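You operate a simulated robot arm through the tools that you are given. There is no shell and no other tool. Be economical: measure what you need, move in short steps, check, and stop when the job is done.

Carry out the task below with a simulated robot arm. There is one attempt and no reset: what you move stays moved.

TASK
Take the brass washer and leave it on the top of the black cart. Fetch the orange program card and set it on the top of the tool cart. Press the number one key three times. Put the yellow spring on the low shelf of the cooling rack away on the wooden bench top. The order is free.

The check looks at the end state, three seconds after you hand in, the way a careful person would. Anything else that was tipped, shoved, dropped, spilled or broken makes it a failure.

THE ROBOT
A 7-joint arm with a two-finger gripper on a trunk, on a base that drives. Base frame: it is fixed to the floor where the robot stands at the start and does not move with it; the origin is under the middle of the robot, x ahead of it, y to its left, z up. Readings come in mm, rad, newtons and seconds.
With the tool pointing down near the work surface it reaches from about 280 to 720 mm from the robot's upright axis, wherever it stands. Its first joint turns from -2.897 to 2.897 rad. Places, roughly: brass washer (4x4x2 cm) [700, -100, 600]; number one key [1600, 500, 1000]; orange program card [1500, 250, 1000]; top of the black cart [-4000, -1000, 1000]; top of the tool cart [4100, 3400, 800]; wooden bench top [5200, 9700, 800]; yellow spring (4x4x3 cm) [7700, 1500, 500]. Payload 2.94 kg.
The tool frame sits at the grasp point between the pads (the TCP): z along the fingers, y along the line on which they close. The tips reach 30 mm beyond it. The gripper opens to 138 mm. The gripper's body begins 109 mm behind the TCP.
Orientation is that of the tool frame in the base frame, as a unit quaternion [x, y, z, w]. With the fingers straight down and closing along the base's y, the tool's x points along the base's -x, its y along +y and its z along -z.

THE INTERFACE
- The arm moves only by the tool arm_command. Its argument "motion" is a list of rows, each a list of 3 entries, a list of its own where there are three numbers: the shift along the tool's x, y, z in units of 200 mm (1.0 is 200 mm), then the turn, a rotation vector about the tool's x, y, z in units of 45 degrees (1.0 is 45 degrees), then the gripper command, from -1 (shut) to 1 (fully open), values between in proportion. In form: [[[tx, ty, tz], [rx, ry, rz], grip], ...]. A call has 1 to 20 rows; each row is the pose to reach, as a shift and turn from the pose commanded when the call began, along the tool's axes at that moment. A call with a number of a shift or a turn outside -1 to 1 is refused whole. Rows are played at 5 a second. More than 50 mm and 0.15 rad between two rows, or a gripper value outside its range, and nothing of the call is played. A pose out of reach is approached as far as the arm can. The call stops where the force on the tool passes 40 N (or 10 N more than at its start, if that is more) or the arm is blocked; 0.2 s more then pass. The fingers move at their own pace and stop on an object; they squeeze with about 22 N. The grip force told is the motor's: it shows also when the fingers shut on nothing. Time passes only in rows, and 0.2 s behind the last, so rows that repeat a pose let the fingers close. It gives the time, the measured TCP pose, the force on the tool (base axes), the opening and the grip force at its end, in the units of the frame above (readings bear some noise), with the torque about the TCP (base axes, N m) and any sound that the robot's microphone picked up.
- Cameras (640 x 400 px; columns grow to the right, rows downward): "scene" is now at [3.5, 105.7, 1345]; the picture's right is [-0.33, -0.95, 0.00], its down [-0.45, 0.15, -0.88] and it looks along [0.83, -0.29, -0.47] (base axes); focal length 282 px, centre (320, 200). "wrist" rides on the gripper at [71, 19, -146] in the tool frame; the picture's right is [-0.26, 0.96, 0.00], its down [-0.85, -0.23, -0.48] and it looks along [-0.46, -0.13, 0.88] (tool axes); focal length 280 px, centre (320, 200). There is no depth. A picture from a camera that has moved, and an enlarged one, comes with that camera's place and axes in the base frame and with its lens.
- grab_frame(camera): a new picture of that camera. The clock stands still meanwhile.
- raise_lower(by): slides the trunk up (or, below 0, down) by that many mm; the arm and the scene camera ride with it, the base frame stays. It gives what a move gives, with no picture.
- drive_base(legs): drives the robot by 1 to 6 legs, each [ahead, left, turn to the left] in mm, mm and rad, along the robot's own axes; the way and the turn of a leg run together, so that a leg with both is an arc; at most 1500 mm and 3.142 rad a leg. The arm and the cameras ride along, it lands a little off, and it stops where it bumps. It gives what a move gives.
- pan_tilt(pan, tilt): turns the head with the scene camera to pan (to the left, within 1.501 rad either way) and tilt (down, from -0.506 to 1.204), counted from straight ahead of the robot. It gives what a move gives.
- enlarge(camera, box): a new picture of the part [left, top, right, bottom] of that camera's present view, enlarged. The clock stands still meanwhile.
- hand_in(): hands the job in; it is judged then, once.

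Go step by step. Nothing tells you exact positions but the pictures and the camera data: compare them with the known pose of the tool, close in by small moves and look again before you grip or let go. The budget is 165 turns and 128 pictures, counting those below and the enlarged ones. Unless the task says otherwise, let go and move clear before handing in.

The tools are called as a command line: name --argument value ..., lists and objects as JSON in quotes. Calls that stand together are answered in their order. arm_command: Moves the arm, as the interface text tells. Its arguments: {"type":"object","properties":{"motion":{"type":"array","items":{"type":"array"}}},"required":["motion"]} The other tools are called the same way: raise_lower (by) slides the trunk up or down; drive_base (legs) drives the base; pan_tilt (pan, tilt) turns the head that bears the scene camera; grab_frame (camera) takes a picture; enlarge (camera, box) takes an enlarged picture of a part of a camera's view; hand_in () hands the job in.

At the start:

```text
time_s: 0.0
tcp_pos: [349.2, -63.6, 997.6]
ee_rot: [0.0, 1.0, 0.002, -0.003]
ft_force: [0.6, 0.5, -0.7]
wrist_torque: [-0.01, -0.02, 0.01]
opening: 138.5
finger_force: 0.0
trunk travel left (down, up): [-175.0, 279.0]
robot x, y, heading: [0.0, 1.5, -0.005]
head pan, tilt: [-0.014, 1.058]
```

scene: 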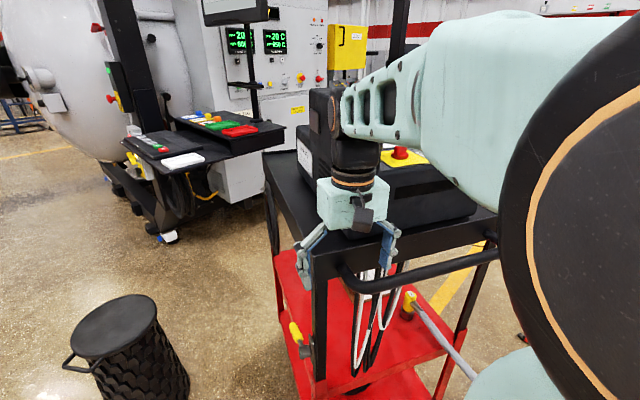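
wrist: 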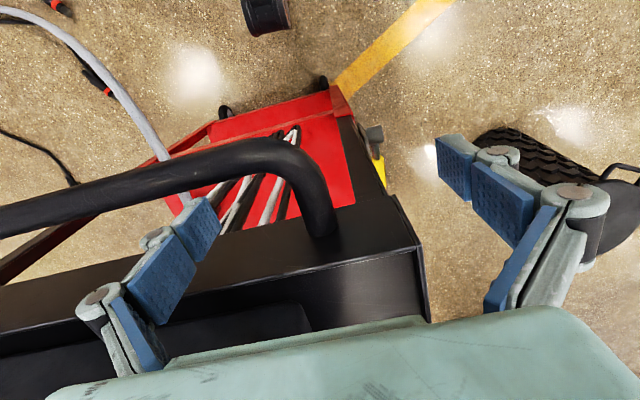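

The brass washer should be somewhere about the red/black cart in front of me; I look closer at that area first.

enlarge --camera "scene" --box '[220, 200, 500, 400]'

enlarge --camera "scene" --box '[100, 20, 340, 180]'

```text
2.00 times, centred on (360, 300) of scene
camera zoom: at [3.5, 105.7, 1345.0], right [-0.33, -0.95, 0.0], down [-0.45, 0.15, -0.88], along [0.83, -0.29, -0.47], focal length 564 px, centre (240, 0)
```

zoom: 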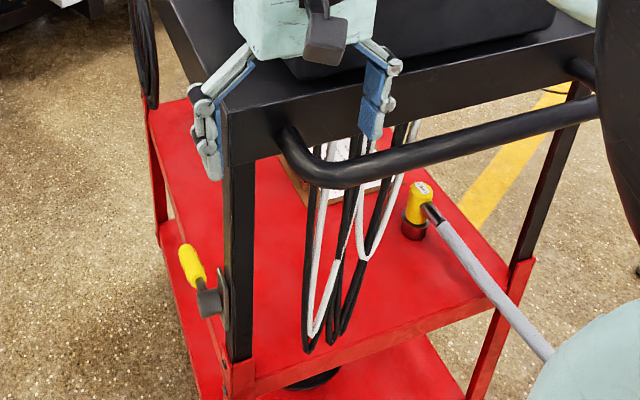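

```text
2.50 times, centred on (220, 100) of scene
camera zoom: at [3.5, 105.7, 1345.0], right [-0.33, -0.95, 0.0], down [-0.45, 0.15, -0.88], along [0.83, -0.29, -0.47], focal length 705 px, centre (570, 450)
```

zoom: 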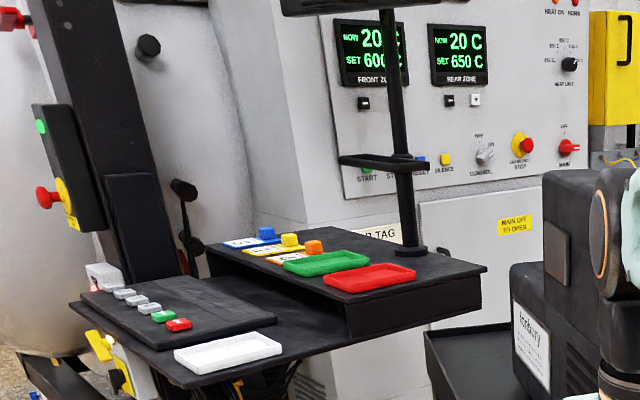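

The wrist and scene views don't line up easily for the cart, so I look at the wrist view more closely and at the full head view from a different tilt.

enlarge --camera "wrist" --box '[160, 60, 480, 340]'

pan_tilt --pan 0.0 --tilt 0.6

grab_frame --camera "scene"

```text
1.43 times, centred on (320, 200) of wrist
camera zoom: at [278.9, -44.3, 1143.8], right [0.26, 0.96, 0.0], down [0.85, -0.23, 0.47], along [0.45, -0.12, -0.88], focal length 401 px, centre (320, 200)
```

zoom: 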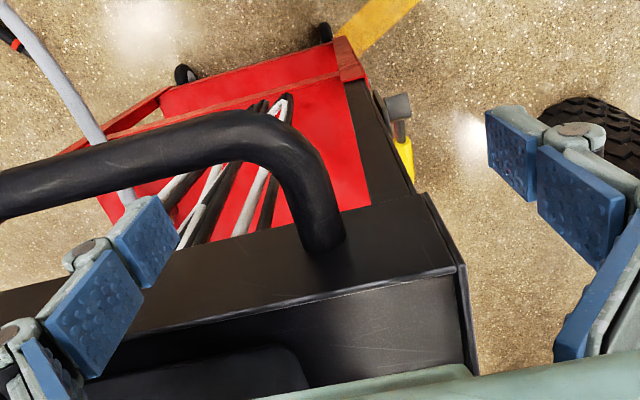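

```text
time_s: 0.9
tcp_pos: [348.4, -63.1, 994.7]
ee_rot: [0.0, 1.0, 0.0, -0.009]
ft_force: [0.2, -0.8, -0.6]
wrist_torque: [-0.02, 0.02, 0.03]
opening: 138.1
finger_force: 0.1
trunk travel left (down, up): [-175.0, 279.0]
robot x, y, heading: [2.8, -0.9, 0.001]
head pan, tilt: [0.0, 0.6]
```

```text
122 pictures are left
camera scene: at [3.8, 109.6, 1341.2], right [-0.28, -0.96, 0.0], down [-0.49, 0.14, -0.86], along [0.83, -0.24, -0.51], focal length 282 px, centre (320, 200)
```

scene: 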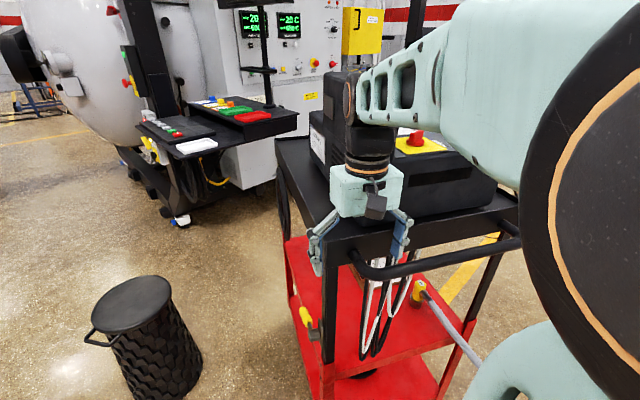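

The cart's deck is about z≈1000 with its left-near corner about (402,-12), and the red shelf is far below. I raise the trunk clear of the handle, back off a bit, shift left and look under the deck for the washer.

raise_lower --by 120

drive_base --legs '[[-150, 0, 0], [0, 450, 0]]'

pan_tilt --pan -0.4 --tilt 0.7

grab_frame --camera "scene"

```text
time_s: 2.4
tcp_pos: [349.4, -63.7, 1112.9]
ee_rot: [0.001, 1.0, 0.001, -0.009]
ft_force: [-0.1, 0.2, -0.2]
wrist_torque: [0.01, 0.02, -0.02]
opening: 138.0
finger_force: 0.0
trunk travel left (down, up): [-295.0, 159.0]
robot x, y, heading: [2.2, -1.1, -0.0]
head pan, tilt: [0.0, 0.6]
```

```text
time_s: 8.0
tcp_pos: [204.5, 404.4, 1113.6]
ee_rot: [0.001, 1.0, 0.001, -0.009]
ft_force: [-0.5, -0.1, -0.4]
wrist_torque: [-0.01, 0.02, 0.0]
opening: 137.9
finger_force: 0.1
trunk travel left (down, up): [-295.0, 159.0]
robot x, y, heading: [-146.9, 469.7, 0.001]
head pan, tilt: [0.0, 0.6]
```

```text
time_s: 8.8
tcp_pos: [202.9, 404.3, 1114.6]
ee_rot: [0.0, 1.0, 0.001, -0.009]
ft_force: [-0.4, -0.2, -0.2]
wrist_torque: [0.0, 0.01, 0.02]
opening: 137.7
finger_force: 0.0
trunk travel left (down, up): [-295.0, 159.0]
robot x, y, heading: [-147.1, 462.7, -0.0]
head pan, tilt: [-0.4, 0.7]
```

```text
121 pictures are left
camera scene: at [-148.8, 569.7, 1449.0], right [-0.39, -0.92, 0.0], down [-0.57, 0.24, -0.78], along [0.72, -0.3, -0.62], focal length 282 px, centre (320, 200)
```

scene: 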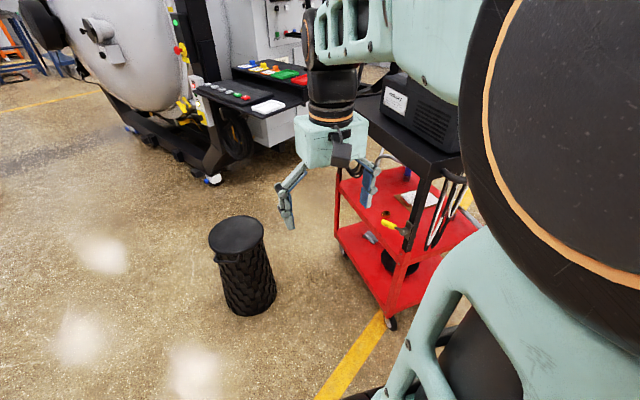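

I now see beneath the cart deck: the red shelf carries several things. I zoom in to find the washer.

enlarge --camera "scene" --box '[320, 150, 480, 290]'

```text
2.86 times, centred on (400, 220) of scene
camera zoom: at [-148.8, 569.7, 1449.0], right [-0.39, -0.92, 0.0], down [-0.57, 0.24, -0.78], along [0.72, -0.3, -0.62], focal length 806 px, centre (91, 143)
```

zoom: 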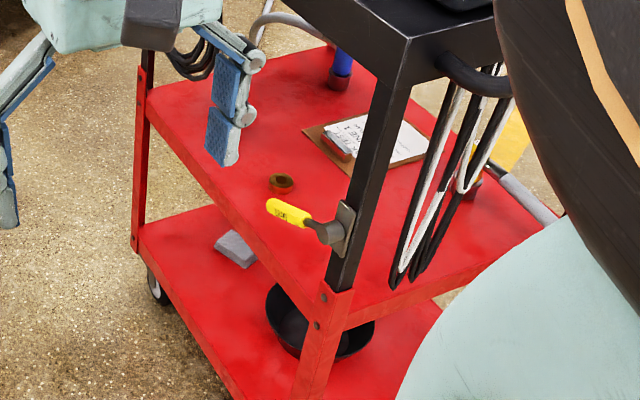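

The washer lies on the upper red shelf at about (625,-80,600), with a yellow hammer handle nearby at about (500,5,670). I drive to about (450,465) and turn to face the cart's left side.

drive_base --legs '[[570, 20, 0], [0, 0, -1.4]]'

pan_tilt --pan 0.0 --tilt 0.9

grab_frame --camera "scene"

grab_frame --camera "wrist"

```text
time_s: 15.6
tcp_pos: [416.8, 130.7, 1114.1]
ee_rot: [0.647, 0.762, 0.008, -0.006]
ft_force: [-0.4, 0.5, -0.1]
wrist_torque: [0.03, -0.02, 0.0]
opening: 138.0
finger_force: 0.0
trunk travel left (down, up): [-295.0, 159.0]
robot x, y, heading: [420.0, 485.3, -1.408]
head pan, tilt: [-0.4, 0.7]
```

```text
time_s: 16.4
tcp_pos: [416.2, 130.0, 1110.5]
ee_rot: [0.648, 0.762, 0.01, -0.009]
ft_force: [0.4, 0.4, -0.3]
wrist_torque: [0.01, 0.01, 0.01]
opening: 138.1
finger_force: 0.1
trunk travel left (down, up): [-295.0, 159.0]
robot x, y, heading: [421.7, 486.0, -1.407]
head pan, tilt: [0.0, 0.901]
```

```text
119 pictures are left
camera scene: at [523.5, 504.0, 1446.0], right [-0.98, 0.19, 0.0], down [0.12, 0.64, -0.76], along [-0.14, -0.75, -0.65], focal length 282 px, centre (320, 200)
```

scene: 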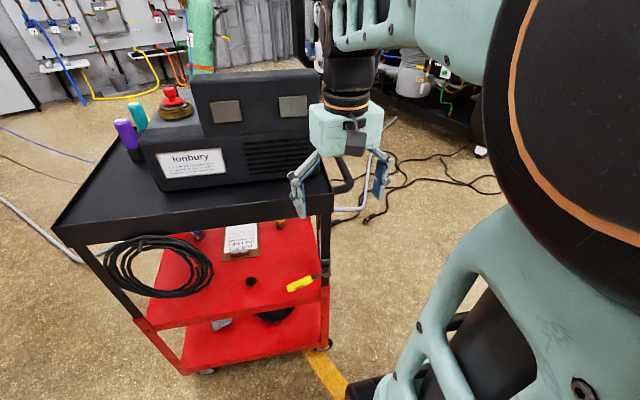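

```text
118 pictures are left
camera wrist: at [423.3, 200.2, 1258.8], right [0.99, -0.1, 0.0], down [-0.09, -0.89, 0.45], along [-0.05, -0.45, -0.89], focal length 280 px, centre (320, 200)
```

wrist: 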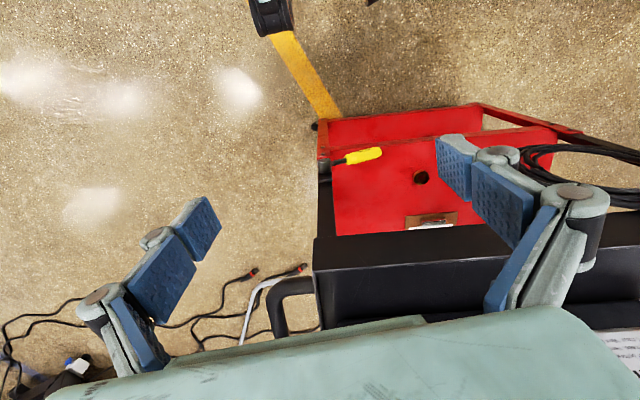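

The washer seems to lie at about (670,-137,520). I zoom both cameras for a precise triangulation.

enlarge --camera "scene" --box '[180, 220, 340, 320]'

enlarge --camera "wrist" --box '[310, 100, 470, 250]'

```text
4.00 times, centred on (260, 270) of scene
camera zoom: at [523.5, 504.0, 1446.0], right [-0.98, 0.19, 0.0], down [0.12, 0.64, -0.76], along [-0.14, -0.75, -0.65], focal length 1129 px, centre (560, -80)
```

zoom: 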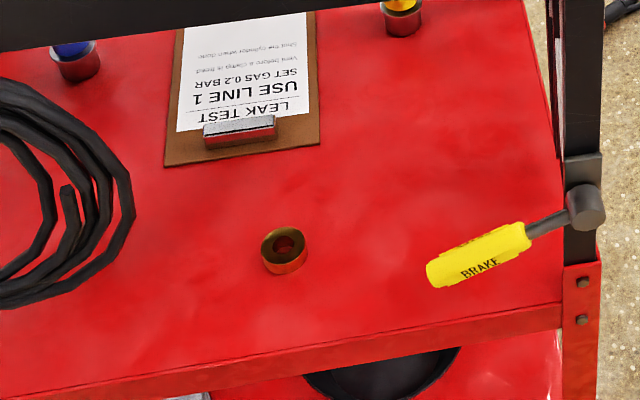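

```text
2.67 times, centred on (390, 175) of wrist
camera zoom: at [423.3, 200.2, 1258.8], right [0.99, -0.1, 0.0], down [-0.09, -0.89, 0.45], along [-0.05, -0.45, -0.89], focal length 748 px, centre (133, 267)
```

zoom: 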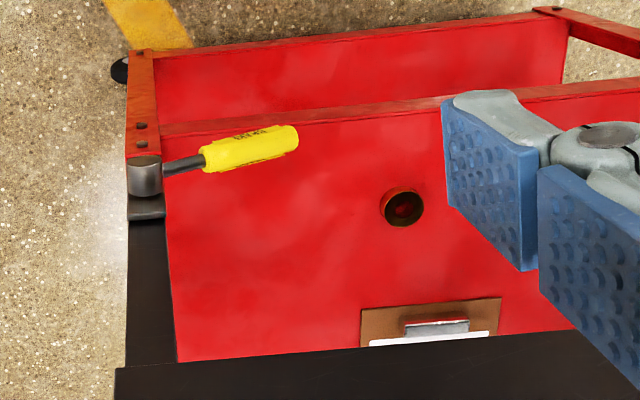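

I lower the trunk and shape the approach: fingers tilted 45°, pointing toward -y into the shelf gap, opening reduced. First lowering and shifting toward x≈615.

raise_lower --by -285

arm_command --motion '[[[-0.03, 0.2, 0], [0, 0, 0.04], 0.4], [[-0.06, 0.4, 0], [0, 0, 0.08], 0.2], [[-0.1, 0.6, 0], [0, 0, 0.12], 0.16], [[-0.13, 0.8, 0], [0, 0, 0.16], 0.16], [[-0.16, 0.98, 0], [0, 0, 0.2], 0.16], [[-0.16, 0.98, 0], [0, 0, 0.207], 0.16]]'

```text
time_s: 19.3
tcp_pos: [415.3, 131.6, 825.3]
ee_rot: [0.647, 0.762, 0.011, -0.01]
ft_force: [0.7, -1.0, 0.2]
wrist_torque: [0.01, -0.04, 0.01]
opening: 138.1
finger_force: 0.0
trunk travel left (down, up): [-10.0, 444.0]
robot x, y, heading: [423.3, 486.2, -1.408]
head pan, tilt: [0.0, 0.901]
```

```text
time_s: 20.7
tcp_pos: [613.6, 133.8, 825.0]
ee_rot: [0.708, 0.707, 0.008, -0.008]
ft_force: [-0.5, -0.3, 0.2]
wrist_torque: [-0.02, 0.01, -0.01]
opening: 79.9
finger_force: 0.1
trunk travel left (down, up): [-10.0, 444.0]
robot x, y, heading: [422.9, 483.8, -1.408]
head pan, tilt: [0.0, 0.901]
```

Now tilting the tool 45° forward while moving to the pre-grasp point near (655,65,750).

arm_command --motion '[[[0, 0, 0.05], [0, -0.17, 0], 0.16], [[-0.03, 0.04, 0.1], [0, -0.34, 0], 0.16], [[-0.08, 0.08, 0.17], [0, -0.5, 0], 0.16], [[-0.15, 0.13, 0.25], [0, -0.67, 0], 0.16], [[-0.24, 0.17, 0.32], [0, -0.84, 0], 0.16], [[-0.33, 0.2, 0.37], [0, -1.0, 0], 0.16], [[-0.33, 0.2, 0.37], [0, -1.0, 0], 0.16]]'

grab_frame --camera "scene"

grab_frame --camera "wrist"

```text
time_s: 22.3
tcp_pos: [653.4, 69.7, 750.7]
ee_rot: [0.657, 0.656, -0.264, 0.262]
ft_force: [0.6, 0.2, 0.3]
wrist_torque: [0.02, 0.03, 0.0]
opening: 80.1
finger_force: 0.0
trunk travel left (down, up): [-10.0, 444.0]
robot x, y, heading: [424.7, 486.0, -1.406]
head pan, tilt: [0.0, 0.901]
```

```text
115 pictures are left
camera scene: at [525.6, 499.0, 1172.8], right [-0.99, 0.16, 0.0], down [0.08, 0.53, -0.84], along [-0.13, -0.83, -0.54], focal length 282 px, centre (320, 200)
```

scene: 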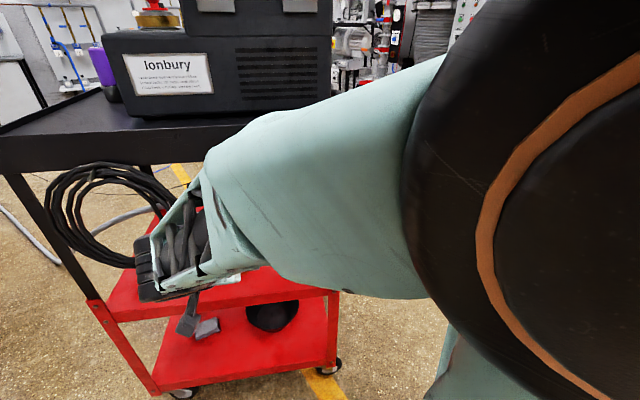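

```text
114 pictures are left
camera wrist: at [672.2, 221.2, 807.1], right [0.97, -0.19, 0.18], down [-0.23, -0.29, 0.93], along [-0.13, -0.94, -0.32], focal length 280 px, centre (320, 200)
```

wrist: 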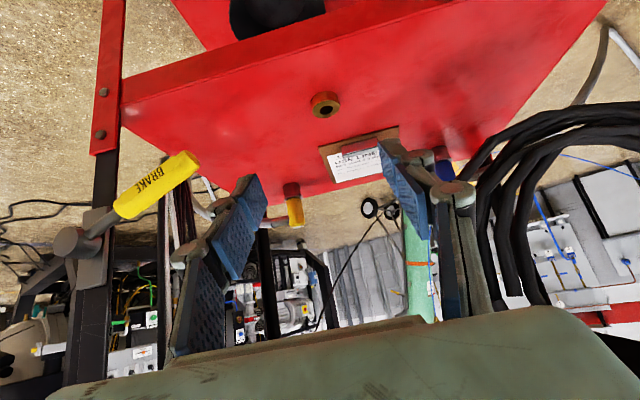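

The washer shows clearly in the wrist view, straight down the approach line. I advance 130 mm along the tool axis and look again.

arm_command --motion '[[[0, 0, 0.2], [0, 0, 0], 0.16], [[0, 0.01, 0.4], [0, 0, 0], 0.16], [[0, 0.02, 0.6], [0, 0, 0], 0.16], [[0, 0.02, 0.65], [0, 0, 0], 0.16], [[0, 0.02, 0.65], [0, 0, 0], 0.16]]'

grab_frame --camera "wrist"

```text
time_s: 23.5
tcp_pos: [658.6, -22.1, 659.3]
ee_rot: [0.656, 0.656, -0.264, 0.264]
ft_force: [0.2, 0.2, 0.3]
wrist_torque: [-0.02, -0.01, 0.0]
opening: 80.1
finger_force: 0.0
trunk travel left (down, up): [-10.0, 444.0]
robot x, y, heading: [422.0, 485.4, -1.411]
head pan, tilt: [0.0, 0.901]
```

```text
113 pictures are left
camera wrist: at [677.1, 130.3, 715.7], right [0.96, -0.19, 0.18], down [-0.23, -0.28, 0.93], along [-0.13, -0.94, -0.32], focal length 280 px, centre (320, 200)
```

wrist: 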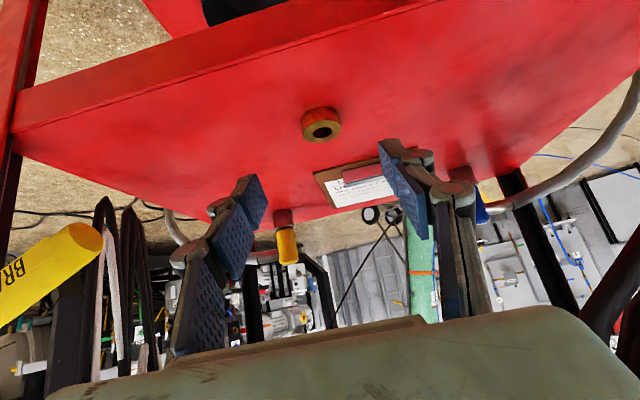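

Washer at (659,-110,557), shelf ≈547. I advance to just short of the grasp height and check.

arm_command --motion '[[[0, 0, 0.2], [0, 0, 0], 0.16], [[0, 0, 0.4], [0, 0, 0], 0.16], [[0, 0, 0.49], [0, 0, 0], 0.16], [[0, 0, 0.49], [0, 0, 0], 0.16]]'

grab_frame --camera "wrist"

```text
time_s: 24.5
tcp_pos: [657.1, -93.6, 589.1]
ee_rot: [0.656, 0.656, -0.265, 0.264]
ft_force: [-0.7, 0.3, 0.1]
wrist_torque: [0.05, 0.02, -0.03]
opening: 80.2
finger_force: 0.1
trunk travel left (down, up): [-10.0, 444.0]
robot x, y, heading: [419.8, 482.2, -1.407]
head pan, tilt: [0.0, 0.901]
```

```text
112 pictures are left
camera wrist: at [677.4, 58.8, 644.4], right [0.97, -0.19, 0.18], down [-0.23, -0.28, 0.93], along [-0.13, -0.94, -0.32], focal length 280 px, centre (320, 200)
```

wrist: 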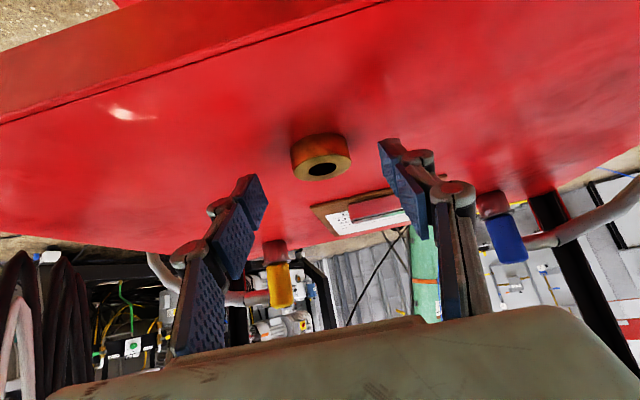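

The washer sits between the fingers, slightly lower than the tips. I go 11 mm further and close.

arm_command --motion '[[[0.01, 0.005, 0.03], [0, 0, 0], 0.16], [[0.015, 0.005, 0.055], [0, 0, 0], 0.16], [[0.015, 0.005, 0.055], [0, 0, 0], -0.2], [[0.015, 0.005, 0.055], [0, 0, 0], -1], [[0.015, 0.005, 0.055], [0, 0, 0], -1], [[0.015, 0.005, 0.055], [0, 0, 0], -1], [[0.015, 0.005, 0.055], [0, 0, 0], -1]]'

grab_frame --camera "wrist"

```text
time_s: 26.1
tcp_pos: [658.1, -96.7, 578.9]
ee_rot: [0.655, 0.656, -0.265, 0.265]
ft_force: [1.0, -2.7, 11.6]
wrist_torque: [-0.19, -0.06, 0.02]
opening: 39.4
finger_force: 21.8
trunk travel left (down, up): [-10.0, 444.0]
robot x, y, heading: [425.8, 486.6, -1.407]
head pan, tilt: [0.0, 0.901]
```

```text
111 pictures are left
camera wrist: at [678.1, 54.7, 635.6], right [0.96, -0.19, 0.18], down [-0.23, -0.28, 0.93], along [-0.13, -0.94, -0.31], focal length 280 px, centre (320, 200)
```

wrist: 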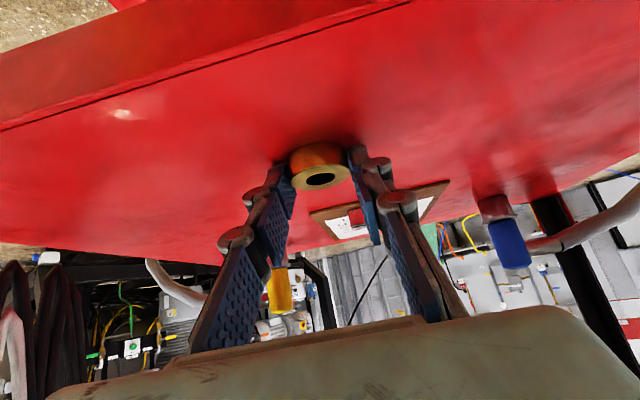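

Washer gripped (39 mm, 22 N). I retreat along the approach line.

arm_command --motion '[[[0, 0, -0.1], [0, 0, 0], -1], [[0, 0, -0.3], [0, 0, 0], -1], [[0, 0, -0.5], [0, 0, 0], -1], [[0, 0, -0.7], [0, 0, 0], -1], [[0, 0, -0.9], [0, 0, 0], -1], [[0, 0, -1.0], [0, 0, 0], -1]]'

arm_command --motion '[[[0.0, 0, -0.2], [0, 0, 0], -1], [[0.0, -0.05, -0.4], [0, 0.1, 0], -1], [[0.05, -0.1, -0.55], [0, 0.25, 0], -1], [[0.1, -0.2, -0.65], [0, 0.42, 0], -1], [[0.1, -0.3, -0.65], [0, 0.6, 0], -1], [[0.1, -0.4, -0.65], [0, 0.78, 0], -1], [[0.1, -0.5, -0.65], [0, 0.95, 0], -1], [[0.1, -0.5, -0.65], [0, 1.0, 0], -1]]'

grab_frame --camera "wrist"

```text
time_s: 27.5
tcp_pos: [659.8, 41.5, 721.8]
ee_rot: [0.656, 0.657, -0.264, 0.263]
ft_force: [-0.4, -0.2, 0.0]
wrist_torque: [-0.01, 0.0, 0.01]
opening: 0.0
finger_force: 21.9
trunk travel left (down, up): [-10.0, 444.0]
robot x, y, heading: [420.9, 486.5, -1.41]
head pan, tilt: [0.0, 0.901]
```

```text
time_s: 29.3
tcp_pos: [558.8, 146.0, 802.6]
ee_rot: [0.708, 0.706, 0.008, -0.009]
ft_force: [0.0, 0.3, 0.6]
wrist_torque: [-0.01, 0.0, 0.01]
opening: 0.0
finger_force: 22.3
trunk travel left (down, up): [-10.0, 444.0]
robot x, y, heading: [423.7, 485.3, -1.409]
head pan, tilt: [0.0, 0.901]
```

```text
110 pictures are left
camera wrist: at [578.7, 213.2, 950.4], right [0.96, -0.26, -0.01], down [-0.23, -0.86, 0.46], along [-0.13, -0.44, -0.89], focal length 280 px, centre (320, 200)
```

wrist: 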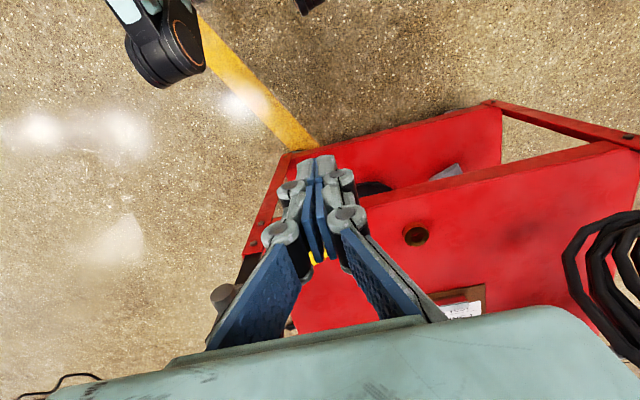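

The washer slipped off the tips and is still on the shelf at about (656,-90..-110,557). I will retry with a steeper 30° tilt for better pad overlap, re-opening first.

arm_command --motion '[[[-0.05, 0.1, 0.05], [0, -0.13, 0], 0.16], [[-0.1, 0.2, 0.1], [0, -0.26, 0], 0.16], [[-0.16, 0.3, 0.2], [0, -0.4, 0], 0.16], [[-0.22, 0.4, 0.27], [0, -0.53, 0], 0.16], [[-0.28, 0.485, 0.315], [0, -0.667, 0], 0.16], [[-0.28, 0.485, 0.315], [0, -0.667, 0], 0.16]]'

enlarge --camera "wrist" --box '[240, 60, 400, 200]'

```text
time_s: 30.7
tcp_pos: [655.6, 92.2, 736.3]
ee_rot: [0.685, 0.685, -0.176, 0.175]
ft_force: [-0.2, 0.1, 0.1]
wrist_torque: [-0.01, -0.02, 0.04]
opening: 80.3
finger_force: 0.0
trunk travel left (down, up): [-10.0, 444.0]
robot x, y, heading: [418.4, 485.5, -1.41]
head pan, tilt: [0.0, 0.901]
```

```text
2.86 times, centred on (320, 130) of wrist
camera zoom: at [675.3, 224.1, 830.1], right [0.97, -0.23, 0.12], down [-0.23, -0.52, 0.83], along [-0.13, -0.83, -0.55], focal length 801 px, centre (320, 400)
```

zoom: 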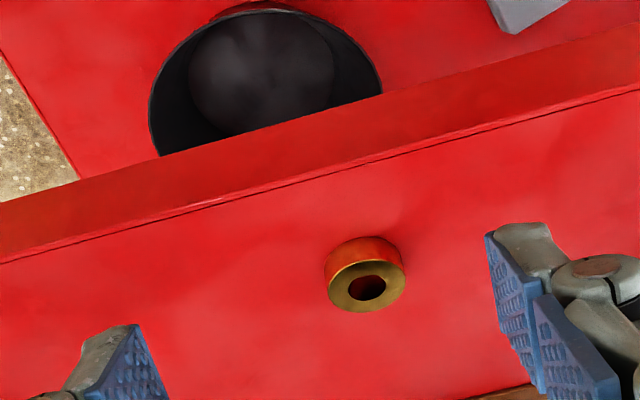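

The washer is now around (659,-84,558). I approach to z≈615 above it and look again.

arm_command --motion '[[[-0.1, 0, 0.2], [0, 0, 0], 0.16], [[-0.2, 0, 0.4], [0, 0, 0], 0.16], [[-0.3, 0.01, 0.6], [0, 0, 0], 0.16], [[-0.36, 0.01, 0.8], [0, 0, 0], 0.16], [[-0.407, 0.01, 0.935], [0, 0, 0], 0.16], [[-0.407, 0.01, 0.935], [0, 0, 0], 0.16]]'

grab_frame --camera "wrist"

```text
time_s: 32.1
tcp_pos: [657.4, -69.9, 612.3]
ee_rot: [0.684, 0.685, -0.176, 0.176]
ft_force: [0.1, -0.4, -1.3]
wrist_torque: [-0.01, -0.02, 0.02]
opening: 80.0
finger_force: 0.1
trunk travel left (down, up): [-10.0, 444.0]
robot x, y, heading: [418.8, 483.7, -1.409]
head pan, tilt: [0.0, 0.901]
```

```text
108 pictures are left
camera wrist: at [675.9, 62.3, 705.9], right [0.96, -0.23, 0.13], down [-0.23, -0.51, 0.83], along [-0.13, -0.83, -0.55], focal length 280 px, centre (320, 200)
```

wrist: 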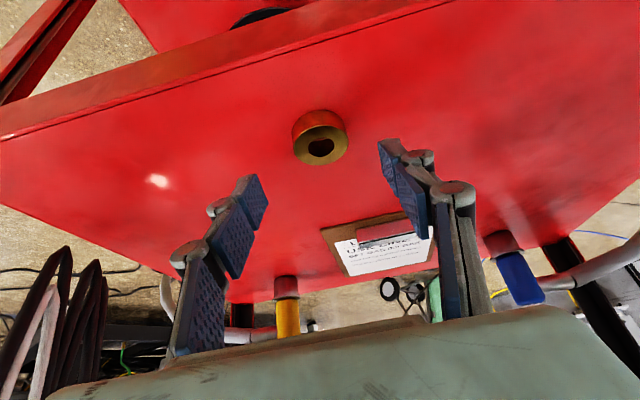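

Washer confirmed at (660,-82,557). I descend so the tips just graze the shelf, then close.

arm_command --motion '[[[0.02, 0.01, 0.08], [0, 0, 0], 0.16], [[0.041, 0.01, 0.155], [0, 0, 0], 0.16], [[0.041, 0.01, 0.16], [0, 0, 0], 0.0], [[0.041, 0.01, 0.16], [0, 0, 0], -1], [[0.041, 0.01, 0.16], [0, 0, 0], -1], [[0.041, 0.01, 0.16], [0, 0, 0], -1], [[0.041, 0.01, 0.16], [0, 0, 0], -1]]'

enlarge --camera "wrist" --box '[220, 80, 420, 240]'

```text
time_s: 33.7
tcp_pos: [658.9, -80.9, 582.9]
ee_rot: [0.685, 0.684, -0.177, 0.177]
ft_force: [0.4, -2.2, 4.6]
wrist_torque: [-0.1, 0.0, -0.01]
opening: 39.0
finger_force: 22.1
trunk travel left (down, up): [-10.0, 444.0]
robot x, y, heading: [416.8, 487.6, -1.404]
head pan, tilt: [0.0, 0.901]
```

```text
2.50 times, centred on (320, 160) of wrist
camera zoom: at [679.1, 53.1, 675.6], right [0.96, -0.23, 0.13], down [-0.23, -0.51, 0.83], along [-0.12, -0.83, -0.55], focal length 701 px, centre (320, 300)
```

zoom: 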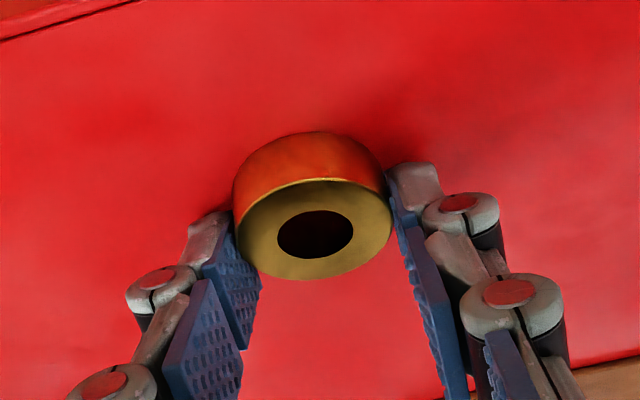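

The pads hold only by their ends; the washer is slightly nearer to me. I reopen, shift 12 mm toward me, press a little lower and close again.

arm_command --motion '[[[0, 0, 0], [0, 0, 0], -0.1], [[0, 0, 0], [0, 0, 0], -0.1], [[0.03, 0, -0.01], [0, 0, 0], -0.1], [[0.06, 0, -0.022], [0, 0, 0], -0.1], [[0.06, 0, -0.022], [0, 0, 0], -1], [[0.06, 0, -0.022], [0, 0, 0], -1], [[0.06, 0, -0.022], [0, 0, 0], -1]]'

enlarge --camera "wrist" --box '[220, 80, 420, 240]'

```text
time_s: 35.3
tcp_pos: [659.3, -65.0, 582.1]
ee_rot: [0.685, 0.684, -0.177, 0.177]
ft_force: [-4.1, 1.5, 20.9]
wrist_torque: [-0.15, 0.21, -0.07]
opening: 39.0
finger_force: 21.8
trunk travel left (down, up): [-10.0, 444.0]
robot x, y, heading: [422.0, 485.1, -1.405]
head pan, tilt: [0.0, 0.901]
```

```text
2.50 times, centred on (320, 160) of wrist
camera zoom: at [679.0, 67.2, 675.1], right [0.96, -0.23, 0.13], down [-0.23, -0.51, 0.83], along [-0.12, -0.83, -0.55], focal length 701 px, centre (320, 300)
```

zoom: 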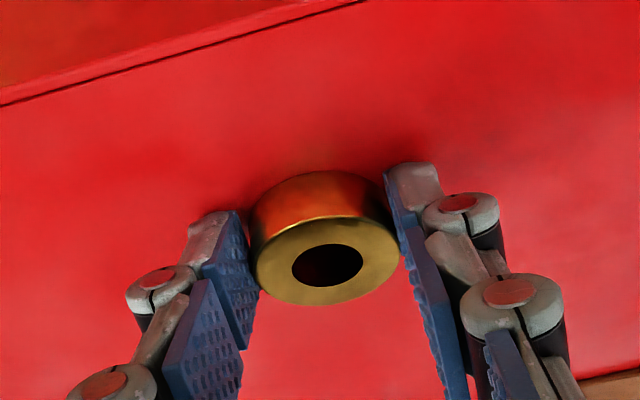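

Now the washer is well between the pads. I lift a little and check that it comes along.

arm_command --motion '[[[0, 0, -0.05], [0, 0, 0], -1], [[0, 0, -0.1], [0, 0, 0], -1], [[0, 0, -0.2], [0, 0, 0], -1], [[0, 0, -0.2], [0, 0, 0], -1]]'

grab_frame --camera "wrist"

```text
time_s: 36.3
tcp_pos: [659.7, -45.2, 616.1]
ee_rot: [0.685, 0.685, -0.177, 0.175]
ft_force: [0.4, -0.1, -0.6]
wrist_torque: [0.0, 0.02, 0.02]
opening: 39.0
finger_force: 21.9
trunk travel left (down, up): [-10.0, 444.0]
robot x, y, heading: [424.4, 486.0, -1.411]
head pan, tilt: [0.0, 0.901]
```

```text
105 pictures are left
camera wrist: at [679.6, 86.9, 709.1], right [0.97, -0.23, 0.13], down [-0.23, -0.51, 0.83], along [-0.13, -0.83, -0.55], focal length 280 px, centre (320, 200)
```

wrist: 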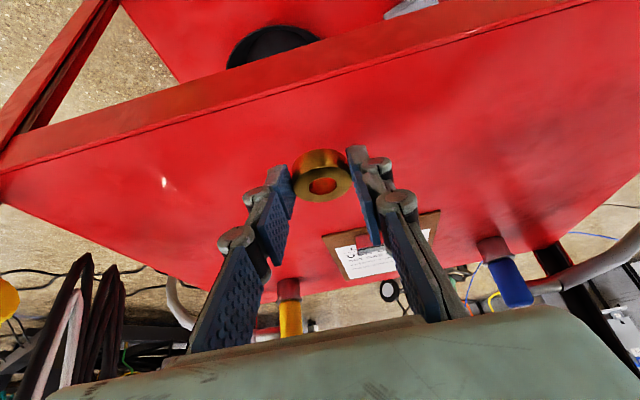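

Washer held. I retreat outwards and up, keeping the tilt so the washer stays level.

arm_command --motion '[[[0, 0, -0.2], [0, 0, 0], -1], [[0, 0, -0.4], [0, 0, 0], -1], [[0, 0, -0.6], [0, 0, 0], -1], [[0.1, 0, -0.75], [0, 0, 0], -1], [[0.25, -0.15, -0.85], [0, 0, 0], -1], [[0.4, -0.3, -0.9], [0, 0, 0], -1], [[0.55, -0.4, -0.9], [0, 0, 0], -1], [[0.55, -0.4, -0.9], [0, 0, 0], -1]]'

raise_lower --by 330

grab_frame --camera "scene"

```text
time_s: 38.1
tcp_pos: [580.3, 140.8, 721.3]
ee_rot: [0.685, 0.685, -0.177, 0.176]
ft_force: [1.1, -0.3, -1.7]
wrist_torque: [0.05, -0.04, -0.01]
opening: 38.9
finger_force: 22.8
trunk travel left (down, up): [-10.0, 444.0]
robot x, y, heading: [419.2, 485.9, -1.406]
head pan, tilt: [0.0, 0.901]
```

```text
time_s: 41.4
tcp_pos: [580.1, 142.1, 1051.2]
ee_rot: [0.684, 0.685, -0.177, 0.177]
ft_force: [0.1, -0.1, -2.1]
wrist_torque: [0.04, 0.02, -0.02]
opening: 39.1
finger_force: 22.4
trunk travel left (down, up): [-340.0, 114.0]
robot x, y, heading: [421.5, 484.5, -1.411]
head pan, tilt: [0.0, 0.901]
```

```text
104 pictures are left
camera scene: at [487.3, 525.7, 1483.3], right [-0.76, 0.65, 0.0], down [0.47, 0.55, -0.7], along [-0.45, -0.53, -0.72], focal length 282 px, centre (320, 200)
```

scene: 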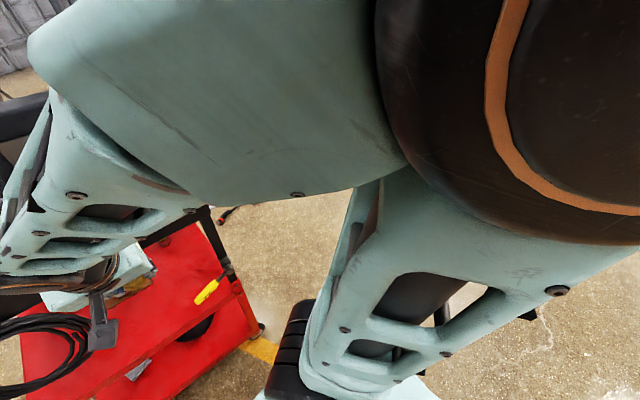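

I turn in place to face -x (toward the black cart) and look ahead.

drive_base --legs '[[0, 0, -1.4]]'

pan_tilt --pan 0.5 --tilt 0.3

grab_frame --camera "scene"

grab_frame --camera "wrist"

```text
time_s: 45.2
tcp_pos: [110.2, 270.5, 1052.3]
ee_rot: [0.965, 0.085, -0.248, 0.022]
ft_force: [0.4, 0.6, -1.1]
wrist_torque: [0.0, -0.02, 0.01]
opening: 39.2
finger_force: 22.0
trunk travel left (down, up): [-340.0, 114.0]
robot x, y, heading: [420.7, 485.3, -2.803]
head pan, tilt: [0.0, 0.901]
```

```text
time_s: 46.2
tcp_pos: [109.8, 269.4, 1051.7]
ee_rot: [0.965, 0.086, -0.247, 0.021]
ft_force: [0.2, 0.4, -1.5]
wrist_torque: [0.0, -0.03, 0.01]
opening: 38.8
finger_force: 21.9
trunk travel left (down, up): [-340.0, 114.0]
robot x, y, heading: [419.3, 487.5, -2.8]
head pan, tilt: [0.499, 0.3]
```

```text
103 pictures are left
camera scene: at [449.8, 409.7, 1523.5], right [0.26, 0.97, 0.0], down [0.33, -0.09, -0.94], along [-0.91, 0.24, -0.34], focal length 282 px, centre (320, 200)
```

scene: 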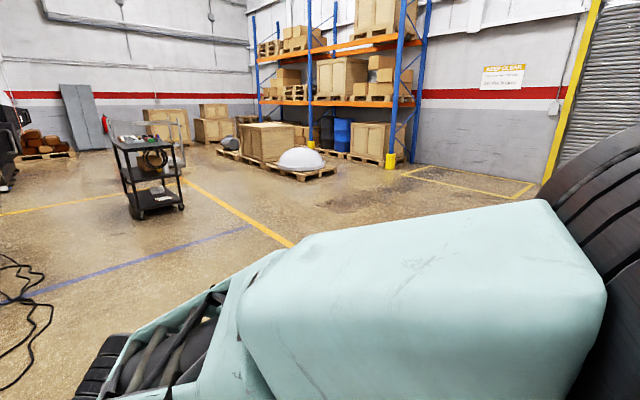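

```text
102 pictures are left
camera wrist: at [244.2, 274.1, 1144.8], right [-0.06, -0.99, 0.12], down [-0.55, 0.13, 0.83], along [-0.84, -0.02, -0.55], focal length 280 px, centre (320, 200)
```

wrist: 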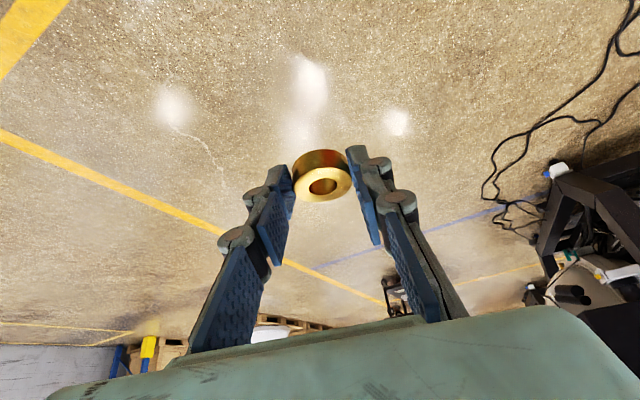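

The black cart is visible at about (-3900,-950). I zoom in on its top to choose a free spot and approach side.

enlarge --camera "scene" --box '[85, 115, 205, 225]'

```text
3.64 times, centred on (145, 170) of scene
camera zoom: at [449.8, 409.7, 1523.5], right [0.26, 0.97, 0.0], down [0.33, -0.09, -0.94], along [-0.91, 0.24, -0.34], focal length 1026 px, centre (956, 309)
```

zoom: 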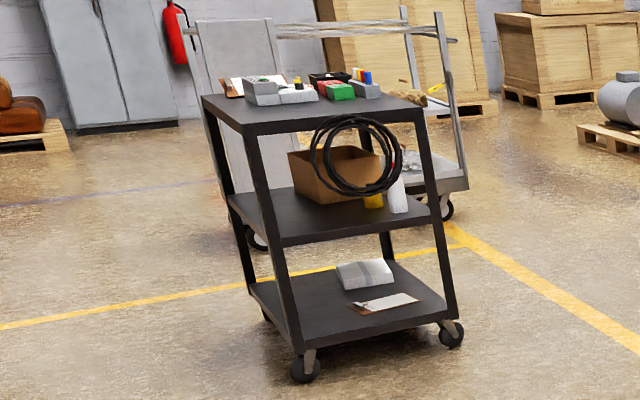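

I drive about 2.6 m toward it and look again.

drive_base --legs '[[1500, 0, 0], [1100, 0, 0]]'

pan_tilt --pan 0.3 --tilt 0.5

grab_frame --camera "scene"

```text
time_s: 58.9
tcp_pos: [-2313.3, -707.3, 1052.3]
ee_rot: [0.963, 0.104, -0.247, 0.026]
ft_force: [-0.3, 0.1, -1.3]
wrist_torque: [0.03, -0.02, -0.02]
opening: 38.9
finger_force: 22.8
trunk travel left (down, up): [-340.0, 114.0]
robot x, y, heading: [-2010.3, -476.0, -2.76]
head pan, tilt: [0.499, 0.3]
```

```text
time_s: 59.6
tcp_pos: [-2313.4, -707.2, 1051.7]
ee_rot: [0.963, 0.106, -0.248, 0.027]
ft_force: [0.1, -0.2, -1.4]
wrist_torque: [-0.01, -0.03, 0.0]
opening: 39.5
finger_force: 21.5
trunk travel left (down, up): [-340.0, 114.0]
robot x, y, heading: [-2009.8, -476.2, -2.76]
head pan, tilt: [0.3, 0.499]
```

```text
100 pictures are left
camera scene: at [-1979.2, -553.7, 1522.1], right [0.22, 0.98, 0.0], down [0.34, -0.08, -0.94], along [-0.91, 0.21, -0.35], focal length 282 px, centre (320, 200)
```

scene: 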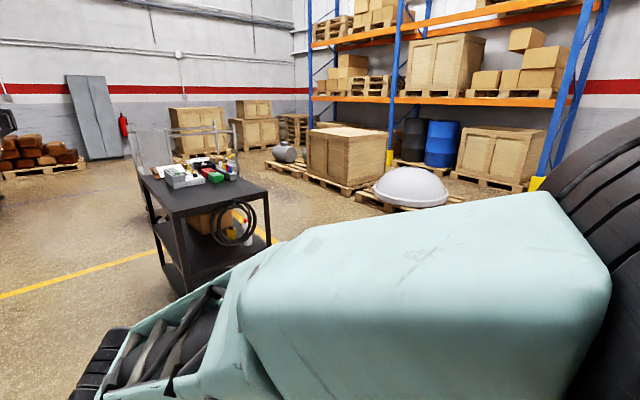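

I zoom on the cart top.

enlarge --camera "scene" --box '[120, 140, 280, 240]'

```text
4.00 times, centred on (200, 190) of scene
camera zoom: at [-1979.2, -553.7, 1522.1], right [0.22, 0.98, 0.0], down [0.34, -0.08, -0.94], along [-0.91, 0.21, -0.35], focal length 1129 px, centre (800, 240)
```

zoom: 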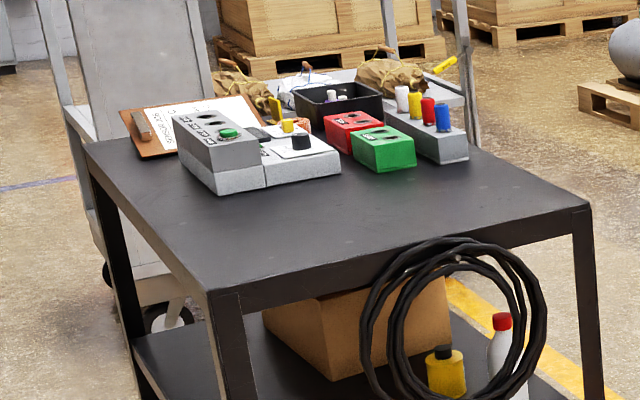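

There is ample free space at the near end of the cart top (edge midpoint about (-3540,-750)). I line up with it and come nearer.

drive_base --legs '[[0, -335, 0.03], [800, 0, 0]]'

grab_frame --camera "scene"

grab_frame --camera "wrist"

```text
time_s: 67.1
tcp_pos: [-3164.3, -706.6, 1051.3]
ee_rot: [0.962, 0.115, -0.247, 0.029]
ft_force: [-0.7, -0.2, -1.1]
wrist_torque: [0.03, 0.0, 0.01]
opening: 39.0
finger_force: 21.7
trunk travel left (down, up): [-340.0, 114.0]
robot x, y, heading: [-2866.3, -472.2, -2.74]
head pan, tilt: [0.3, 0.499]
```

```text
98 pictures are left
camera scene: at [-2832.7, -545.9, 1516.5], right [0.21, 0.98, 0.0], down [0.4, -0.09, -0.91], along [-0.89, 0.19, -0.41], focal length 282 px, centre (320, 200)
```

scene: 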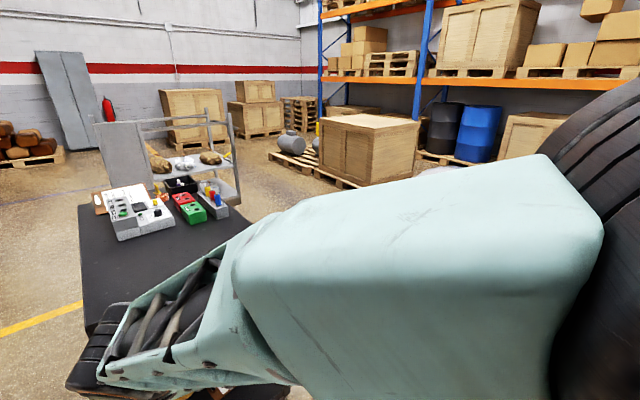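

```text
97 pictures are left
camera wrist: at [-3030.7, -694.4, 1145.0], right [0.0, -0.99, 0.13], down [-0.55, 0.1, 0.83], along [-0.83, -0.07, -0.55], focal length 280 px, centre (320, 200)
```

wrist: 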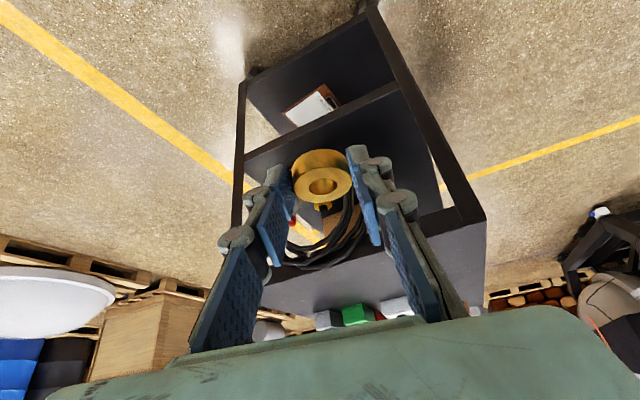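

The top is at about z≈945 with the near end clear. I drive 250 mm closer, then will extend the arm over the free area.

drive_base --legs '[[250, 0, 0]]'

grab_frame --camera "wrist"

```text
time_s: 68.9
tcp_pos: [-3390.2, -803.7, 1051.9]
ee_rot: [0.961, 0.116, -0.248, 0.029]
ft_force: [-0.1, 0.2, -0.5]
wrist_torque: [0.01, -0.04, -0.01]
opening: 39.2
finger_force: 22.0
trunk travel left (down, up): [-340.0, 114.0]
robot x, y, heading: [-3093.9, -567.1, -2.737]
head pan, tilt: [0.3, 0.499]
```

```text
96 pictures are left
camera wrist: at [-3257.1, -791.3, 1144.8], right [0.01, -0.99, 0.12], down [-0.55, 0.1, 0.83], along [-0.83, -0.07, -0.55], focal length 280 px, centre (320, 200)
```

wrist: 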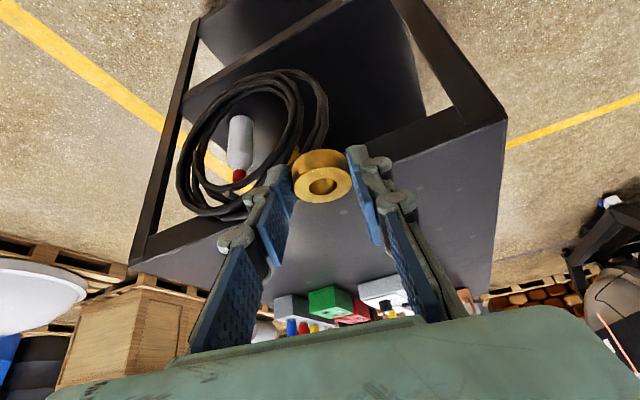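

I extend the arm over the free area in two stages.

arm_command --motion '[[[-0.155, -0.01, 0.086], [0, 0, 0], -1], [[-0.31, -0.02, 0.172], [0, 0, 0], -1], [[-0.465, -0.03, 0.258], [0, 0, 0], -1], [[-0.62, -0.04, 0.344], [0, 0, 0], -1], [[-0.775, -0.05, 0.43], [0, 0, 0], -1]]'

arm_command --motion '[[[-0.16, -0.01, 0.09], [0, 0, 0], -1], [[-0.335, -0.025, 0.185], [0, 0, 0], -1], [[-0.26, -0.025, 0.315], [0, 0, 0], -1], [[-0.26, -0.025, 0.315], [0, 0, 0], -1]]'

grab_frame --camera "wrist"

```text
time_s: 70.1
tcp_pos: [-3566.2, -836.0, 1049.4]
ee_rot: [0.961, 0.117, -0.248, 0.029]
ft_force: [1.0, 1.8, -1.8]
wrist_torque: [0.04, -0.04, 0.02]
opening: 38.6
finger_force: 22.7
trunk travel left (down, up): [-340.0, 114.0]
robot x, y, heading: [-3093.2, -570.3, -2.734]
head pan, tilt: [0.3, 0.499]
```

```text
time_s: 71.1
tcp_pos: [-3639.3, -849.6, 1023.6]
ee_rot: [0.962, 0.116, -0.247, 0.029]
ft_force: [0.6, 0.7, -1.6]
wrist_torque: [0.0, -0.01, 0.01]
opening: 39.0
finger_force: 21.7
trunk travel left (down, up): [-340.0, 114.0]
robot x, y, heading: [-3092.7, -568.1, -2.738]
head pan, tilt: [0.3, 0.499]
```

```text
95 pictures are left
camera wrist: at [-3506.5, -836.9, 1116.3], right [0.01, -0.99, 0.12], down [-0.55, 0.1, 0.83], along [-0.83, -0.07, -0.55], focal length 280 px, centre (320, 200)
```

wrist: 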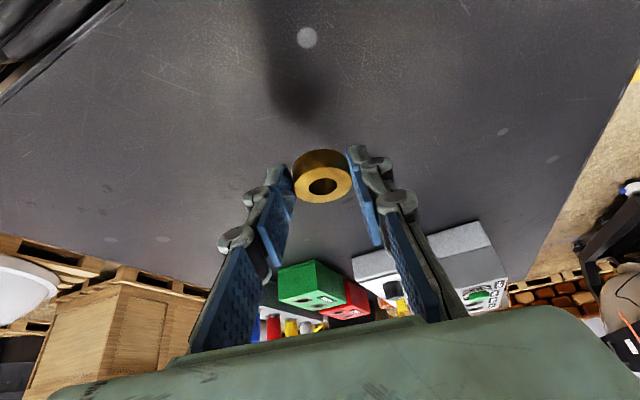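

Over the clear surface. I descend 32 mm, then check the force.

arm_command --motion '[[[0.036, 0, 0.066], [0, 0, 0], -1], [[0.06, 0, 0.109], [0, 0, 0], -1], [[0.077, 0, 0.14], [0, 0, 0], -1], [[0.077, 0, 0.14], [0, 0, 0], -1]]'

grab_frame --camera "wrist"

```text
time_s: 72.1
tcp_pos: [-3639.0, -849.4, 990.3]
ee_rot: [0.962, 0.116, -0.247, 0.029]
ft_force: [-0.7, 0.8, -1.2]
wrist_torque: [-0.02, -0.01, 0.0]
opening: 39.2
finger_force: 22.5
trunk travel left (down, up): [-340.0, 114.0]
robot x, y, heading: [-3089.1, -570.4, -2.737]
head pan, tilt: [0.3, 0.499]
```

```text
94 pictures are left
camera wrist: at [-3506.8, -836.9, 1082.8], right [0.01, -0.99, 0.12], down [-0.55, 0.1, 0.83], along [-0.83, -0.07, -0.55], focal length 280 px, centre (320, 200)
```

wrist: 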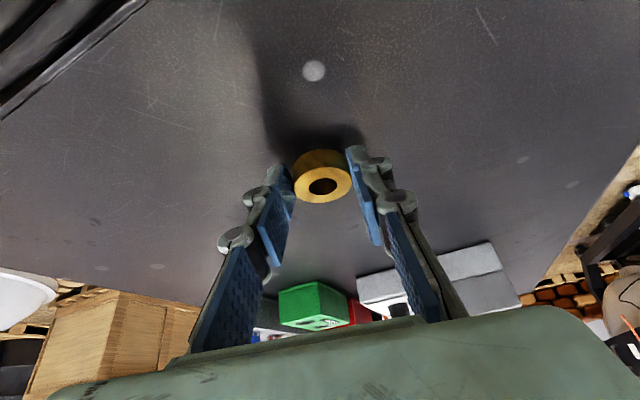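

Close to the surface, not yet touching. I go down in small steps.

arm_command --motion '[[[0.01, 0, 0.0175], [0, 0, 0], -1], [[0.01, 0, 0.0175], [0, 0, 0], -1]]'

arm_command --motion '[[[0.0073, 0, 0.013], [0, 0, 0], -1], [[0.0073, 0, 0.013], [0, 0, 0], -1]]'

grab_frame --camera "wrist"

```text
time_s: 72.7
tcp_pos: [-3639.5, -848.5, 984.8]
ee_rot: [0.961, 0.117, -0.247, 0.029]
ft_force: [-0.3, 0.1, -1.1]
wrist_torque: [0.01, -0.04, 0.02]
opening: 39.2
finger_force: 21.8
trunk travel left (down, up): [-340.0, 114.0]
robot x, y, heading: [-3093.4, -567.1, -2.74]
head pan, tilt: [0.3, 0.499]
```

```text
time_s: 73.3
tcp_pos: [-3639.8, -850.2, 981.3]
ee_rot: [0.962, 0.116, -0.247, 0.029]
ft_force: [-0.2, -0.4, 0.5]
wrist_torque: [-0.05, -0.06, 0.03]
opening: 39.0
finger_force: 22.1
trunk travel left (down, up): [-340.0, 114.0]
robot x, y, heading: [-3091.8, -568.6, -2.739]
head pan, tilt: [0.3, 0.499]
```

```text
93 pictures are left
camera wrist: at [-3506.3, -836.7, 1075.4], right [0.01, -0.99, 0.13], down [-0.55, 0.1, 0.83], along [-0.83, -0.07, -0.55], focal length 280 px, centre (320, 200)
```

wrist: 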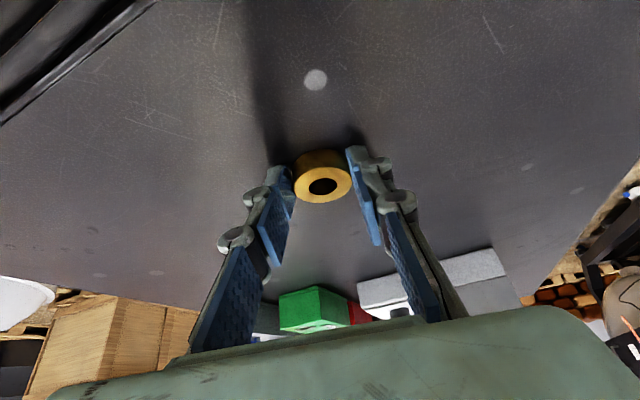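

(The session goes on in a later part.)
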